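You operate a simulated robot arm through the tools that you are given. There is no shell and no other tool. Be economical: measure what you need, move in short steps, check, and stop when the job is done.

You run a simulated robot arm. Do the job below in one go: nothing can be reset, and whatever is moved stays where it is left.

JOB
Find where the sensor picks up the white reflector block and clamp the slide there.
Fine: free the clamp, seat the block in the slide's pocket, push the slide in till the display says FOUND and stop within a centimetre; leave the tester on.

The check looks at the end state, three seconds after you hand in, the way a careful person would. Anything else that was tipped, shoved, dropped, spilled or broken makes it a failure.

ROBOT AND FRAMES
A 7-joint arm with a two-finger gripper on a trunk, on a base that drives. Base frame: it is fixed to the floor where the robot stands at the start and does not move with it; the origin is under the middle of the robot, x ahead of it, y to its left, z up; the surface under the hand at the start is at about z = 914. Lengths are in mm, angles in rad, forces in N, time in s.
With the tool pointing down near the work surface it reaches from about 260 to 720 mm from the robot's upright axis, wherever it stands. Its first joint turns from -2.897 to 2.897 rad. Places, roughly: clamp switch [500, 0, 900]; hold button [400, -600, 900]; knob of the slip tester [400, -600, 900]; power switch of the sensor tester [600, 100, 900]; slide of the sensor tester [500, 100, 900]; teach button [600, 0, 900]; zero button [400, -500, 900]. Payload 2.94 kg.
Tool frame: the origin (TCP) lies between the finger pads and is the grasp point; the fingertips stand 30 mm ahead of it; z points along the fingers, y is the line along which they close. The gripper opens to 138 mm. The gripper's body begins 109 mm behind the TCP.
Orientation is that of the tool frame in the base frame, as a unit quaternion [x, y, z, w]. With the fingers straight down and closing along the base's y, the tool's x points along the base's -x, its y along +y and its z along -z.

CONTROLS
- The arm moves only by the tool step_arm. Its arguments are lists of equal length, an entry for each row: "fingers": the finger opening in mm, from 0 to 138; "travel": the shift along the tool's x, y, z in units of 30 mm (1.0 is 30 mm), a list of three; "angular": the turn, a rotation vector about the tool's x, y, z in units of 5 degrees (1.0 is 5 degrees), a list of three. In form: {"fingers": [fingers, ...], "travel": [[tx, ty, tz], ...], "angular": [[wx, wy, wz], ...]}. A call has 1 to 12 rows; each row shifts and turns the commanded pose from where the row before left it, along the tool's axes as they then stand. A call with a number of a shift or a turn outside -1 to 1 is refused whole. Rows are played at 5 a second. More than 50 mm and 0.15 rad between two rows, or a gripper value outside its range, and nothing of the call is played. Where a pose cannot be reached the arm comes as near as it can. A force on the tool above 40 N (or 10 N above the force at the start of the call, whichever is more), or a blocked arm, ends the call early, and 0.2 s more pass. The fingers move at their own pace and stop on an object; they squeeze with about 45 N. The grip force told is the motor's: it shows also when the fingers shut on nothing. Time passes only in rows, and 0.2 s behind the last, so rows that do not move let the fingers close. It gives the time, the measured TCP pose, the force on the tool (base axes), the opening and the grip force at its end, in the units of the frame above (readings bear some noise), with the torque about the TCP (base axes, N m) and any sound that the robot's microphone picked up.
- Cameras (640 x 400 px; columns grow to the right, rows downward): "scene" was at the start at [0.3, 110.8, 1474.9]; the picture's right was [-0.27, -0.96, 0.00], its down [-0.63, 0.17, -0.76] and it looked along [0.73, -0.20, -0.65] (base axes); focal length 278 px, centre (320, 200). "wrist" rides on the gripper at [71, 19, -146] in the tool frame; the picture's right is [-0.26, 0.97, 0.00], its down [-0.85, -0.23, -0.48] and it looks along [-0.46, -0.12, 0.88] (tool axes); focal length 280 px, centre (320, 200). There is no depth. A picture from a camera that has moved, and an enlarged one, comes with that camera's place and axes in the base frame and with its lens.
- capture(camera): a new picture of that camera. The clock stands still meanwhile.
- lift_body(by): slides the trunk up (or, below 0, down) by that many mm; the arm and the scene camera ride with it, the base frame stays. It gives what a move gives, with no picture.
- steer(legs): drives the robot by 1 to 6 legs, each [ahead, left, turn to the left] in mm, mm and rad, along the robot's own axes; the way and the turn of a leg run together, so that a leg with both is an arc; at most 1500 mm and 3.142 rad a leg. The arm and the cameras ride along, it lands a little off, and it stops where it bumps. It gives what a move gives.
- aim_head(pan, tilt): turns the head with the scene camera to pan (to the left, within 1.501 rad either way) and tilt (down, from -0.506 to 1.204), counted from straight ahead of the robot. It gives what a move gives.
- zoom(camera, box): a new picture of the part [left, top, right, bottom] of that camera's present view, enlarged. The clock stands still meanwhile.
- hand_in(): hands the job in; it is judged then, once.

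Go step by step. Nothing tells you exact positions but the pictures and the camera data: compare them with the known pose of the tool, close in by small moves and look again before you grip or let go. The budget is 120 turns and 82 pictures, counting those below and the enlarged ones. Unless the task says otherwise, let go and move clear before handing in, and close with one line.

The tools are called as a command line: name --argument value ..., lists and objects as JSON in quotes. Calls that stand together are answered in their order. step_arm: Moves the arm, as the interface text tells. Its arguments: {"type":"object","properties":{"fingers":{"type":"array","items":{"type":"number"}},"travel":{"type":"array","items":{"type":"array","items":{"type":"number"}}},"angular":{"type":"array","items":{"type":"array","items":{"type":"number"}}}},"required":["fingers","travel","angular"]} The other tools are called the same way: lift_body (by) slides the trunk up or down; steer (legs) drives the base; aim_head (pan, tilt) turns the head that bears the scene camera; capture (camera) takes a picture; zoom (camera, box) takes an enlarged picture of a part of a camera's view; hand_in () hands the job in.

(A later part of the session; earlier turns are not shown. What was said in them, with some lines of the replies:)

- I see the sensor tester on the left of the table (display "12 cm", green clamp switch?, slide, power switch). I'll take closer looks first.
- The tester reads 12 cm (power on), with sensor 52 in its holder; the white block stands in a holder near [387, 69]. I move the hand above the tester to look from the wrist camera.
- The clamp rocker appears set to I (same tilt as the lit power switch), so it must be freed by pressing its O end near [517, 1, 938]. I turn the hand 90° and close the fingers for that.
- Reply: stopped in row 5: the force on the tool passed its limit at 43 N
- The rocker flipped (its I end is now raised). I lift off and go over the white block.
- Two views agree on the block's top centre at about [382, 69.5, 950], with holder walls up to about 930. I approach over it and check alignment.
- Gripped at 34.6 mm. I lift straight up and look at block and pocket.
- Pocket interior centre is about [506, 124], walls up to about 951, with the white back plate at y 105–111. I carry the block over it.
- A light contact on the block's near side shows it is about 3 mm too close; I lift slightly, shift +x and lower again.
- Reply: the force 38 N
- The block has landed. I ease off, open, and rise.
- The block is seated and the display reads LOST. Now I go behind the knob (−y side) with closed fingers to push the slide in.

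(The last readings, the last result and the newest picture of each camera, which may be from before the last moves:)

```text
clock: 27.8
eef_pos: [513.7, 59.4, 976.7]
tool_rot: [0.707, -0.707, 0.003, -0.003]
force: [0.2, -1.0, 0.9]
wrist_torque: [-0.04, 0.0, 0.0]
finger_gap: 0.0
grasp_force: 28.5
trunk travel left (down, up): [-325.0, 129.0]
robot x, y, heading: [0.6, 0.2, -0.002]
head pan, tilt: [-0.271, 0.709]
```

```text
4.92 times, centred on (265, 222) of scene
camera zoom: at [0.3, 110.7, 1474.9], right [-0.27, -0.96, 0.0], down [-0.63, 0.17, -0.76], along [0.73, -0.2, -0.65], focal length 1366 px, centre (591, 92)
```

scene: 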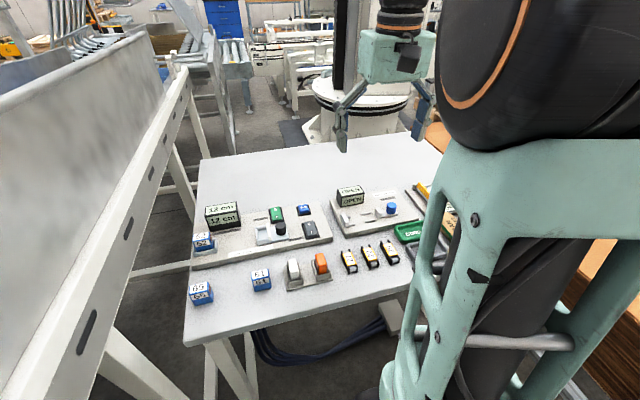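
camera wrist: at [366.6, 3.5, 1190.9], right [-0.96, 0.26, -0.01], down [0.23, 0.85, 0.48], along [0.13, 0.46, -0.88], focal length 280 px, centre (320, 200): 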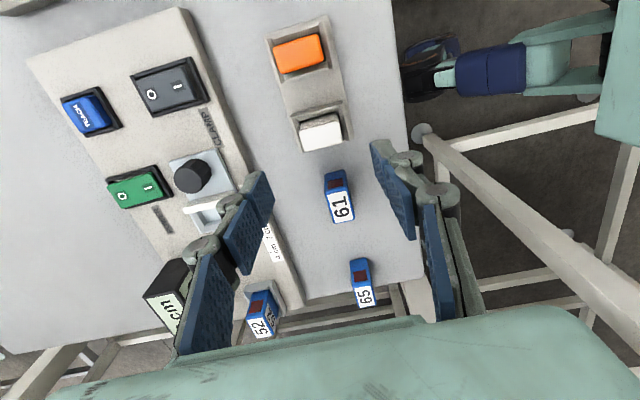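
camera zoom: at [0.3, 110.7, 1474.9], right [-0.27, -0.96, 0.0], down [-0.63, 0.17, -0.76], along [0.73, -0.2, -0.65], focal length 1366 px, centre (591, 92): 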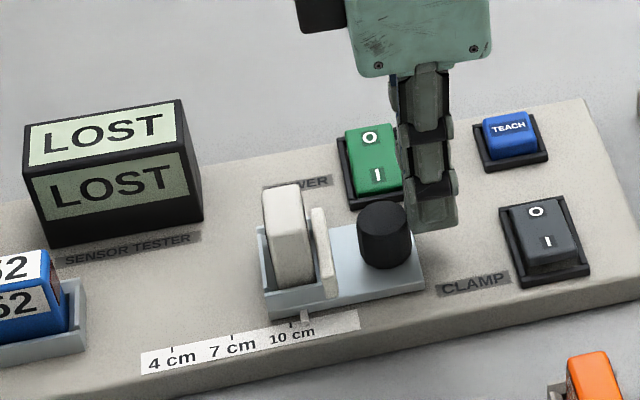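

step_arm --fingers '[0, 0, 0]' --travel '[[-0.1, 0, 0], [-0.1, 0, 0], [0, 0, 0]]' --angular '[[0, 0, 0], [0, 0, 0], [0, 0, 0]]'

zoom --camera "scene" --box '[200, 182, 330, 262]'

```text
clock: 28.6
eef_pos: [512.6, 65.0, 977.0]
tool_rot: [-0.707, 0.708, -0.003, 0.002]
force: [-0.7, 0.1, 0.8]
wrist_torque: [-0.01, 0.01, 0.02]
finger_gap: 0.0
grasp_force: 28.1
trunk travel left (down, up): [-325.0, 129.0]
robot x, y, heading: [0.2, 2.9, 0.001]
head pan, tilt: [-0.271, 0.709]
```

```text
4.92 times, centred on (265, 222) of scene
camera zoom: at [0.3, 110.9, 1474.9], right [-0.27, -0.96, 0.0], down [-0.63, 0.17, -0.76], along [0.73, -0.2, -0.65], focal length 1366 px, centre (591, 92)
```

zoom: 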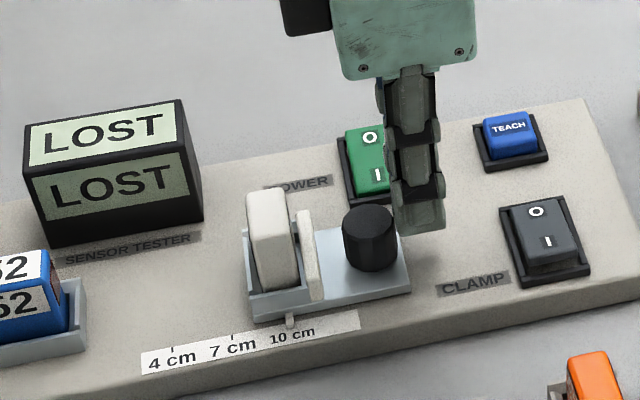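

step_arm --fingers '[0, 0, 0]' --travel '[[-0.1, 0, 0], [-0.08, 0, 0], [0, 0, 0]]' --angular '[[0, 0, 0], [0, 0, 0], [0, 0, 0]]'

zoom --camera "scene" --box '[200, 182, 330, 262]'

```text
clock: 29.4
eef_pos: [512.6, 71.1, 976.4]
tool_rot: [0.708, -0.707, 0.003, -0.002]
force: [0.3, 0.2, 0.6]
wrist_torque: [-0.02, -0.01, -0.01]
finger_gap: 0.0
grasp_force: 28.5
trunk travel left (down, up): [-325.0, 129.0]
robot x, y, heading: [-3.0, 0.3, 0.001]
head pan, tilt: [-0.271, 0.709]
```

```text
4.92 times, centred on (265, 222) of scene
camera zoom: at [0.3, 110.9, 1474.8], right [-0.27, -0.96, 0.0], down [-0.63, 0.17, -0.76], along [0.73, -0.2, -0.65], focal length 1366 px, centre (591, 92)
```

zoom: 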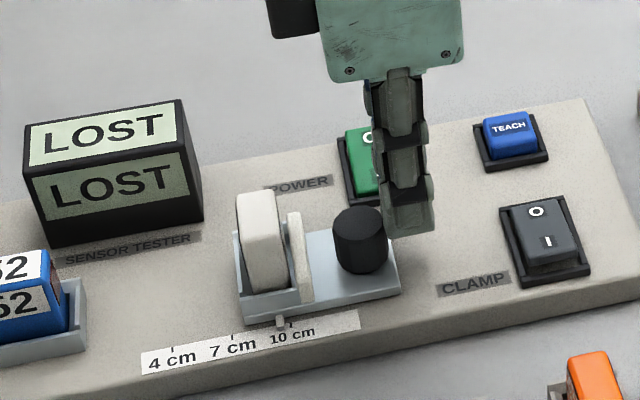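

step_arm --fingers '[0, 0, 0]' --travel '[[-0.1, 0, 0], [-0.08, 0, 0], [0, 0, 0]]' --angular '[[0, 0, 0], [0, 0, 0], [0, 0, 0]]'

zoom --camera "scene" --box '[200, 182, 330, 262]'

```text
clock: 30.2
eef_pos: [514.1, 75.6, 976.8]
tool_rot: [-0.707, 0.707, -0.002, 0.002]
force: [-1.1, -0.5, 1.1]
wrist_torque: [0.01, -0.03, 0.01]
finger_gap: 0.0
grasp_force: 28.1
trunk travel left (down, up): [-325.0, 129.0]
robot x, y, heading: [3.1, 0.9, 0.001]
head pan, tilt: [-0.271, 0.709]
```

```text
4.92 times, centred on (265, 222) of scene
camera zoom: at [0.2, 110.8, 1474.9], right [-0.27, -0.96, 0.0], down [-0.63, 0.17, -0.76], along [0.73, -0.2, -0.65], focal length 1366 px, centre (591, 92)
```

zoom: 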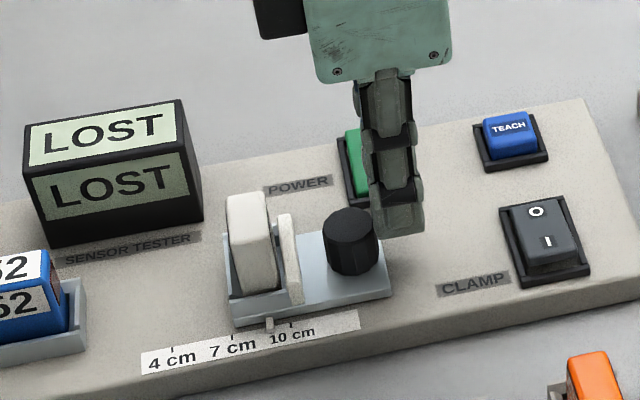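

step_arm --fingers '[0, 0, 0]' --travel '[[-0.1, 0, 0], [-0.08, 0, 0], [0, 0, 0]]' --angular '[[0, 0, 0], [0, 0, 0], [0, 0, 0]]'

zoom --camera "scene" --box '[200, 182, 330, 262]'

```text
clock: 31.0
eef_pos: [513.8, 80.8, 976.5]
tool_rot: [0.707, -0.707, 0.003, -0.002]
force: [0.3, -0.5, 0.1]
wrist_torque: [0.0, -0.01, 0.02]
finger_gap: 0.0
grasp_force: 28.6
trunk travel left (down, up): [-325.0, 129.0]
robot x, y, heading: [1.2, -0.4, 0.003]
head pan, tilt: [-0.271, 0.709]
```

```text
4.92 times, centred on (265, 222) of scene
camera zoom: at [0.3, 110.8, 1474.9], right [-0.27, -0.96, 0.0], down [-0.63, 0.17, -0.76], along [0.73, -0.2, -0.65], focal length 1366 px, centre (591, 92)
```

zoom: 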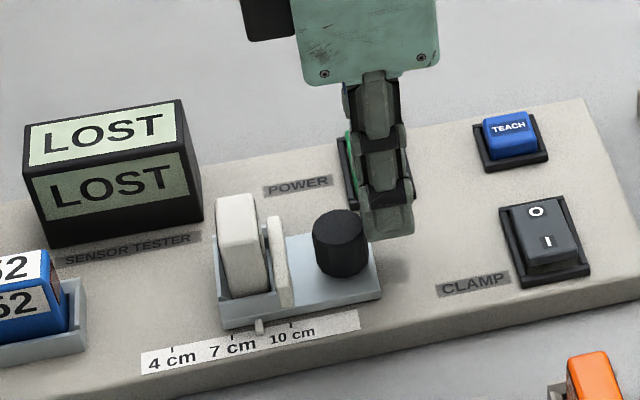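

step_arm --fingers '[0, 0, 0]' --travel '[[-0.1, 0, 0], [-0.08, 0, 0], [0, 0, 0]]' --angular '[[0, 0, 0], [0, 0, 0], [0, 0, 0]]'

zoom --camera "scene" --box '[200, 182, 330, 262]'

```text
clock: 31.8
eef_pos: [514.0, 86.5, 976.3]
tool_rot: [-0.707, 0.707, -0.003, 0.002]
force: [-0.1, -0.8, 0.1]
wrist_torque: [-0.07, -0.02, 0.01]
finger_gap: 0.2
grasp_force: 28.5
trunk travel left (down, up): [-325.0, 129.0]
robot x, y, heading: [-0.9, 1.9, -0.002]
head pan, tilt: [-0.271, 0.709]
```

```text
4.92 times, centred on (265, 222) of scene
camera zoom: at [0.3, 110.8, 1474.9], right [-0.27, -0.96, 0.0], down [-0.63, 0.17, -0.76], along [0.73, -0.2, -0.65], focal length 1366 px, centre (591, 92)
```

zoom: 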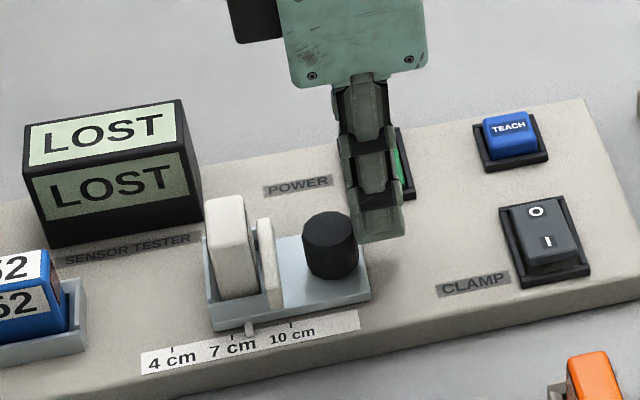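

step_arm --fingers '[0, 0, 0]' --travel '[[-0.1, 0, 0], [-0.08, 0, 0], [0, 0, 0]]' --angular '[[0, 0, 0], [0, 0, 0], [0, 0, 0]]'

zoom --camera "scene" --box '[200, 182, 330, 262]'

```text
clock: 32.6
eef_pos: [514.1, 93.0, 976.2]
tool_rot: [-0.707, 0.707, -0.003, 0.003]
force: [-0.2, -0.1, -0.3]
wrist_torque: [0.03, 0.03, 0.0]
finger_gap: 0.1
grasp_force: 27.9
trunk travel left (down, up): [-325.0, 129.0]
robot x, y, heading: [3.5, -0.0, 0.002]
head pan, tilt: [-0.271, 0.709]
```

```text
4.92 times, centred on (265, 222) of scene
camera zoom: at [0.3, 110.9, 1474.9], right [-0.27, -0.96, 0.0], down [-0.63, 0.17, -0.76], along [0.73, -0.2, -0.65], focal length 1366 px, centre (591, 92)
```

zoom: 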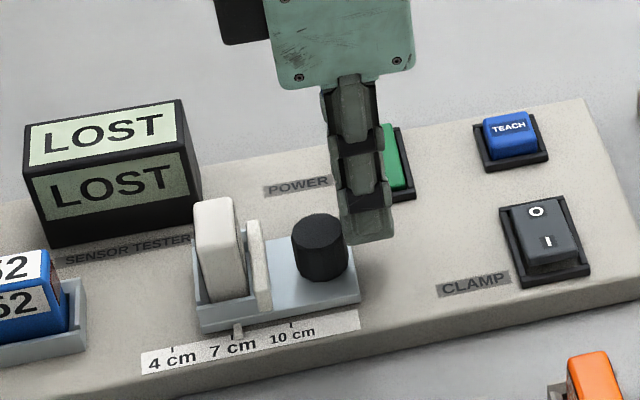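

step_arm --fingers '[0, 0, 0]' --travel '[[-0.1, 0, 0], [-0.08, 0, 0], [0, 0, 0]]' --angular '[[0, 0, 0], [0, 0, 0], [0, 0, 0]]'

zoom --camera "scene" --box '[200, 182, 330, 262]'

```text
clock: 33.4
eef_pos: [513.9, 97.2, 976.7]
tool_rot: [-0.707, 0.707, -0.003, 0.002]
force: [0.8, -4.0, 0.3]
wrist_torque: [-0.1, 0.02, 0.0]
finger_gap: 0.0
grasp_force: 28.9
trunk travel left (down, up): [-325.0, 129.0]
robot x, y, heading: [0.8, -0.3, -0.005]
head pan, tilt: [-0.271, 0.709]
```

```text
4.92 times, centred on (265, 222) of scene
camera zoom: at [0.4, 110.4, 1474.9], right [-0.27, -0.96, 0.0], down [-0.63, 0.17, -0.76], along [0.73, -0.2, -0.65], focal length 1366 px, centre (591, 92)
```

zoom: 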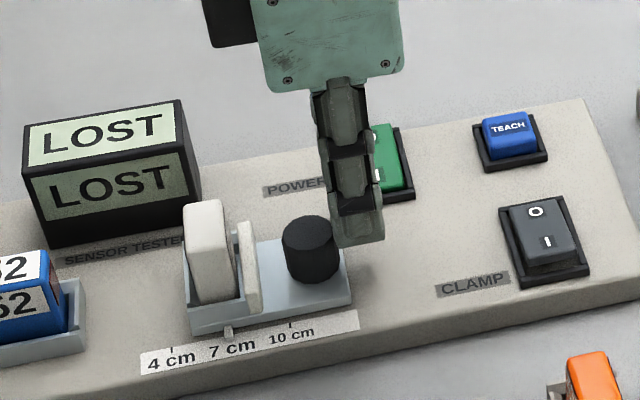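

step_arm --fingers '[0, 0, 0]' --travel '[[-0.1, 0, 0], [-0.08, 0, 0], [0, 0, 0]]' --angular '[[0, 0, 0], [0, 0, 0], [0, 0, 0]]'

zoom --camera "scene" --box '[200, 182, 330, 262]'

```text
clock: 34.2
eef_pos: [513.4, 104.3, 977.1]
tool_rot: [0.707, -0.707, 0.003, -0.003]
force: [-0.7, 0.0, -0.3]
wrist_torque: [-0.03, 0.0, 0.0]
finger_gap: 0.0
grasp_force: 28.7
trunk travel left (down, up): [-325.0, 129.0]
robot x, y, heading: [0.3, 0.7, -0.001]
head pan, tilt: [-0.271, 0.709]
```

```text
4.92 times, centred on (265, 222) of scene
camera zoom: at [0.3, 110.8, 1474.9], right [-0.27, -0.96, 0.0], down [-0.63, 0.17, -0.76], along [0.73, -0.2, -0.65], focal length 1366 px, centre (591, 92)
```

zoom: 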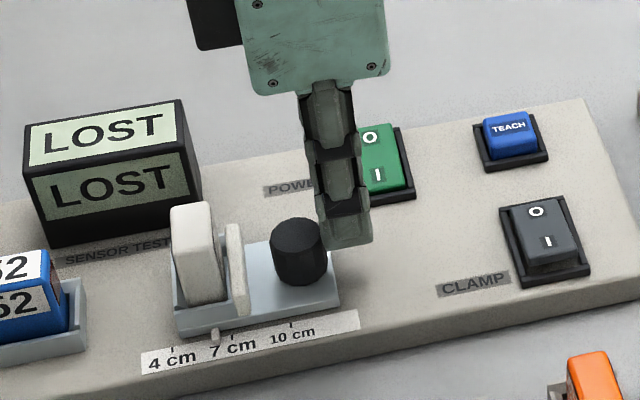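

step_arm --fingers '[0, 0, 0]' --travel '[[-0.1, 0, 0], [-0.08, 0, 0], [0, 0, 0]]' --angular '[[0, 0, 0], [0, 0, 0], [0, 0, 0]]'

zoom --camera "scene" --box '[200, 182, 330, 262]'

```text
clock: 35.0
eef_pos: [513.4, 106.7, 976.5]
tool_rot: [-0.707, 0.707, -0.003, 0.003]
force: [-0.3, -1.2, 0.5]
wrist_torque: [-0.01, -0.01, 0.03]
finger_gap: 0.0
grasp_force: 28.4
trunk travel left (down, up): [-325.0, 129.0]
robot x, y, heading: [-0.6, -2.1, 0.002]
head pan, tilt: [-0.271, 0.709]
```

```text
4.92 times, centred on (265, 222) of scene
camera zoom: at [0.3, 110.8, 1474.9], right [-0.27, -0.96, 0.0], down [-0.63, 0.17, -0.76], along [0.73, -0.2, -0.65], focal length 1366 px, centre (591, 92)
```

zoom: 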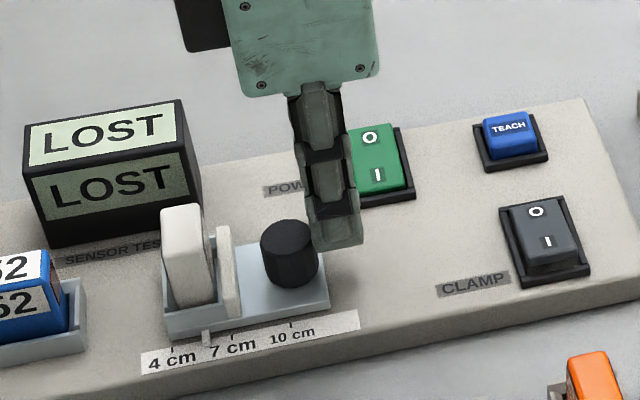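

step_arm --fingers '[0, 0, 0]' --travel '[[-0.1, 0, 0], [-0.06, 0, 0], [0, 0, 0]]' --angular '[[0, 0, 0], [0, 0, 0], [0, 0, 0]]'

zoom --camera "scene" --box '[200, 182, 330, 262]'

```text
clock: 35.8
eef_pos: [513.5, 113.0, 975.8]
tool_rot: [0.707, -0.707, 0.003, -0.002]
force: [-0.5, 0.7, 0.9]
wrist_torque: [0.0, -0.07, -0.01]
finger_gap: 0.0
grasp_force: 28.5
trunk travel left (down, up): [-325.0, 129.0]
robot x, y, heading: [-1.9, 1.9, -0.003]
head pan, tilt: [-0.271, 0.709]
```

```text
4.92 times, centred on (265, 222) of scene
camera zoom: at [0.3, 110.8, 1474.9], right [-0.27, -0.96, 0.0], down [-0.63, 0.17, -0.76], along [0.73, -0.2, -0.65], focal length 1366 px, centre (591, 92)
```

zoom: 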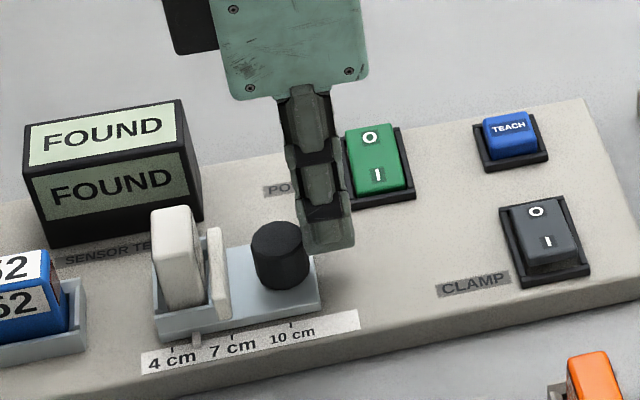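

FOUND, within about 5 mm of the onset. I back off, rise, and go over the I end of the clamp rocker.

step_arm --fingers '[0, 0, 0, 0, 0, 0, 0, 0, 0, 0]' --travel '[[0.2, 0, 0], [0.3, 0, 0], [0, 0, -0.8], [0.7, 0.2, 0], [0.7, 0.2, 0], [0.7, 0.2, 0], [0.7, 0.27, 0], [0, 0, 0.2], [0, 0, 0.2], [0, 0, 0]]' --angular '[[0, 0, 0], [0, 0, 0], [0, 0, 0], [0, 0, 0], [0, 0, 0], [0, 0, 0], [0, 0, 0], [0, 0, 0], [0, 0, 0], [0, 0, 0]]'

zoom --camera "scene" --box '[200, 182, 330, 262]'

zoom --camera "wrist" --box '[220, 60, 420, 220]'

```text
clock: 38.0
eef_pos: [488.1, 13.4, 988.7]
tool_rot: [-0.707, 0.707, -0.002, 0.003]
force: [-1.0, -0.4, -0.2]
wrist_torque: [-0.01, 0.01, -0.01]
finger_gap: 0.0
grasp_force: 28.8
trunk travel left (down, up): [-325.0, 129.0]
robot x, y, heading: [-0.7, -1.1, 0.001]
head pan, tilt: [-0.271, 0.709]
```

```text
4.92 times, centred on (265, 222) of scene
camera zoom: at [0.3, 110.8, 1474.9], right [-0.27, -0.96, 0.0], down [-0.63, 0.17, -0.76], along [0.73, -0.2, -0.65], focal length 1366 px, centre (591, 92)
```

zoom: 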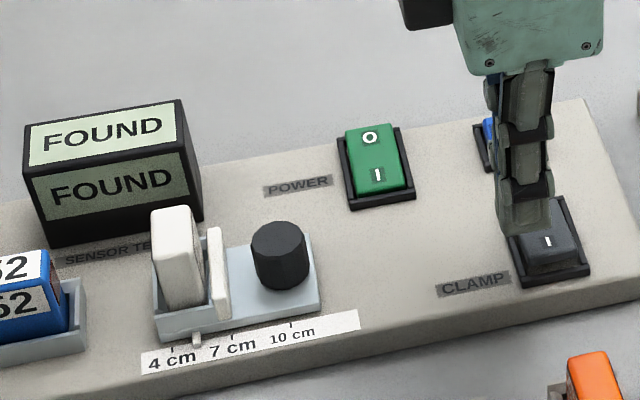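

```text
2.50 times, centred on (320, 140) of wrist
camera zoom: at [467.4, -57.4, 1133.3], right [-0.97, 0.26, -0.01], down [0.23, 0.85, 0.48], along [0.13, 0.46, -0.88], focal length 701 px, centre (320, 350)
```

zoom: 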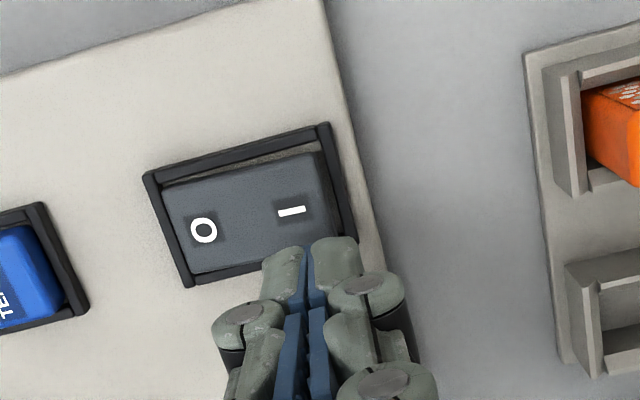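

step_arm --fingers '[0, 0, 0, 0, 0, 0, 0, 0, 0, 0, 0]' --travel '[[0.24, 0, 0], [0.24, 0, 0], [0, 0, 0.25], [0, 0, 0.25], [0, 0, 0.07], [0, 0, 0.07], [0, 0, 0.07], [0, 0, 0.07], [0, 0, 0.07], [0, 0, 0.07], [0, 0, 0.07]]' --angular '[[0, 0, 0], [0, 0, 0], [0, 0, 0], [0, 0, 0], [0, 0, 0], [0, 0, 0], [0, 0, 0], [0, 0, 0], [0, 0, 0], [0, 0, 0], [0, 0, 0]]'

zoom --camera "scene" --box '[200, 182, 330, 262]'

```text
clock: 40.4
eef_pos: [488.4, -0.3, 959.9]
tool_rot: [-0.707, 0.707, -0.004, 0.003]
force: [0.8, -0.9, 5.7]
wrist_torque: [0.01, -0.09, -0.01]
finger_gap: 0.0
grasp_force: 28.6
trunk travel left (down, up): [-325.0, 129.0]
robot x, y, heading: [-0.5, -1.7, 0.005]
head pan, tilt: [-0.271, 0.709]
```

```text
4.92 times, centred on (265, 222) of scene
camera zoom: at [-0.1, 110.7, 1475.0], right [-0.27, -0.96, 0.0], down [-0.63, 0.17, -0.76], along [0.73, -0.2, -0.65], focal length 1366 px, centre (591, 92)
```

zoom: 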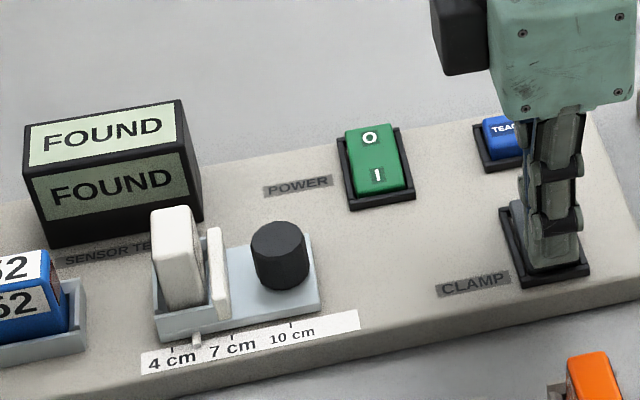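

Contact has begun; I press a little further until it clicks or reaches the force limit.

step_arm --fingers '[0, 0, 0, 0, 0]' --travel '[[0, 0, 0.06], [0, 0, 0.06], [0, 0, 0.06], [0, 0, 0.06], [0, 0, 0.06]]' --angular '[[0, 0, 0], [0, 0, 0], [0, 0, 0], [0, 0, 0], [0, 0, 0]]'

step_arm --fingers '[0, 0, 0, 0, 0]' --travel '[[0, 0, -0.8], [0, 0, -1], [0, 0, -1], [1, 1, -1], [1, 1, 0]]' --angular '[[0, 0, 0], [0, 0, 0], [0, 0, 0], [0, 0, 0], [0, 0, 0]]'

capture --camera "scene"

zoom --camera "scene" --box '[200, 182, 330, 262]'

```text
clock: 41.2
eef_pos: [489.0, -1.2, 958.5]
tool_rot: [0.707, -0.707, 0.007, -0.006]
force: [-9.6, -0.1, 21.5]
wrist_torque: [0.02, 0.09, 0.02]
finger_gap: 0.0
grasp_force: 28.6
trunk travel left (down, up): [-325.0, 129.0]
robot x, y, heading: [-2.3, -2.5, -0.002]
head pan, tilt: [-0.271, 0.709]
stopped in row 4: the force on the tool passed its limit at 43 N (the readings are from after the stop); the commanded pose is now the measured one
```

```text
refused: row 4 steps farther than a row can; nothing moved
```

```text
27 pictures are left
camera scene: at [-3.5, 110.9, 1474.8], right [-0.27, -0.96, 0.0], down [-0.63, 0.17, -0.76], along [0.73, -0.2, -0.65], focal length 278 px, centre (320, 200)
```

scene: 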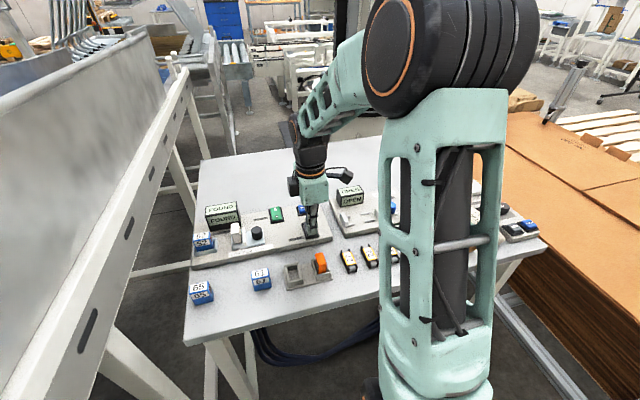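

```text
4.92 times, centred on (265, 222) of scene
camera zoom: at [-3.5, 110.9, 1474.8], right [-0.27, -0.96, 0.0], down [-0.63, 0.17, -0.76], along [0.73, -0.2, -0.65], focal length 1366 px, centre (591, 92)
```

zoom: 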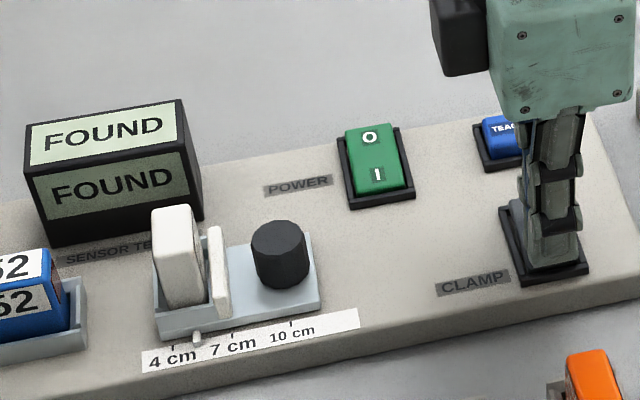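

step_arm --fingers '[0, 0, 0, 0, 0, 0]' --travel '[[0, 0, -0.8], [0, 0, -1], [0, 0, -1], [0, 0, -1], [0.5, 1, -0.5], [0.5, 1, 0]]' --angular '[[0, 0, 0], [0, 0, 0], [0, 0, 0], [0, 0, 0], [0, 0, 0], [0, 0, 0]]'

zoom --camera "scene" --box '[180, 182, 350, 302]'

capture --camera "wrist"

```text
clock: 42.6
eef_pos: [428.4, -29.0, 1086.4]
tool_rot: [-0.707, 0.707, -0.005, 0.006]
force: [-0.4, -0.1, 0.3]
wrist_torque: [-0.06, -0.02, -0.02]
finger_gap: 0.1
grasp_force: 28.6
trunk travel left (down, up): [-325.0, 129.0]
robot x, y, heading: [-0.8, 1.8, -0.001]
head pan, tilt: [-0.271, 0.709]
```

```text
3.33 times, centred on (265, 242) of scene
camera zoom: at [-0.3, 110.9, 1474.9], right [-0.27, -0.96, 0.0], down [-0.63, 0.17, -0.76], along [0.73, -0.2, -0.65], focal length 925 px, centre (503, 60)
```

zoom: 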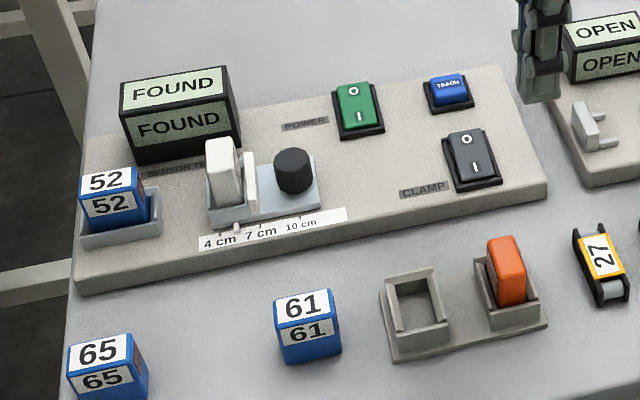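

```text
24 pictures are left
camera wrist: at [407.2, -101.3, 1230.7], right [-0.97, 0.26, -0.02], down [0.22, 0.85, 0.48], along [0.14, 0.46, -0.88], focal length 280 px, centre (320, 200)
```

wrist: 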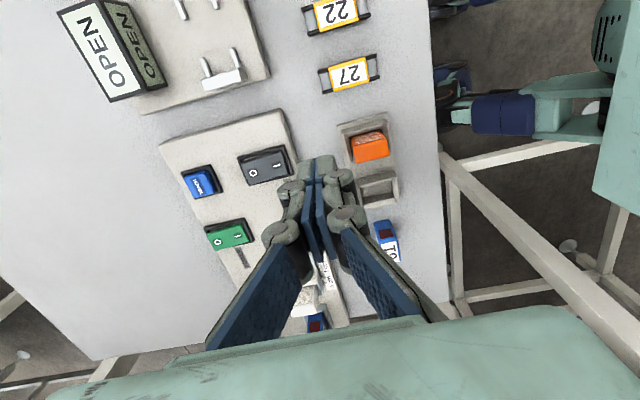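

The clamp rocker is back at I, the display still says FOUND, and power is on. The hand is clear, so I hand in.

hand_in

```text
The job is handed in.
```

The white reflector block is seated in the slide's pocket. The slide was stopped about 5 mm past where the display first read FOUND and clamped there, with the tester left on and still showing FOUND at the last look.
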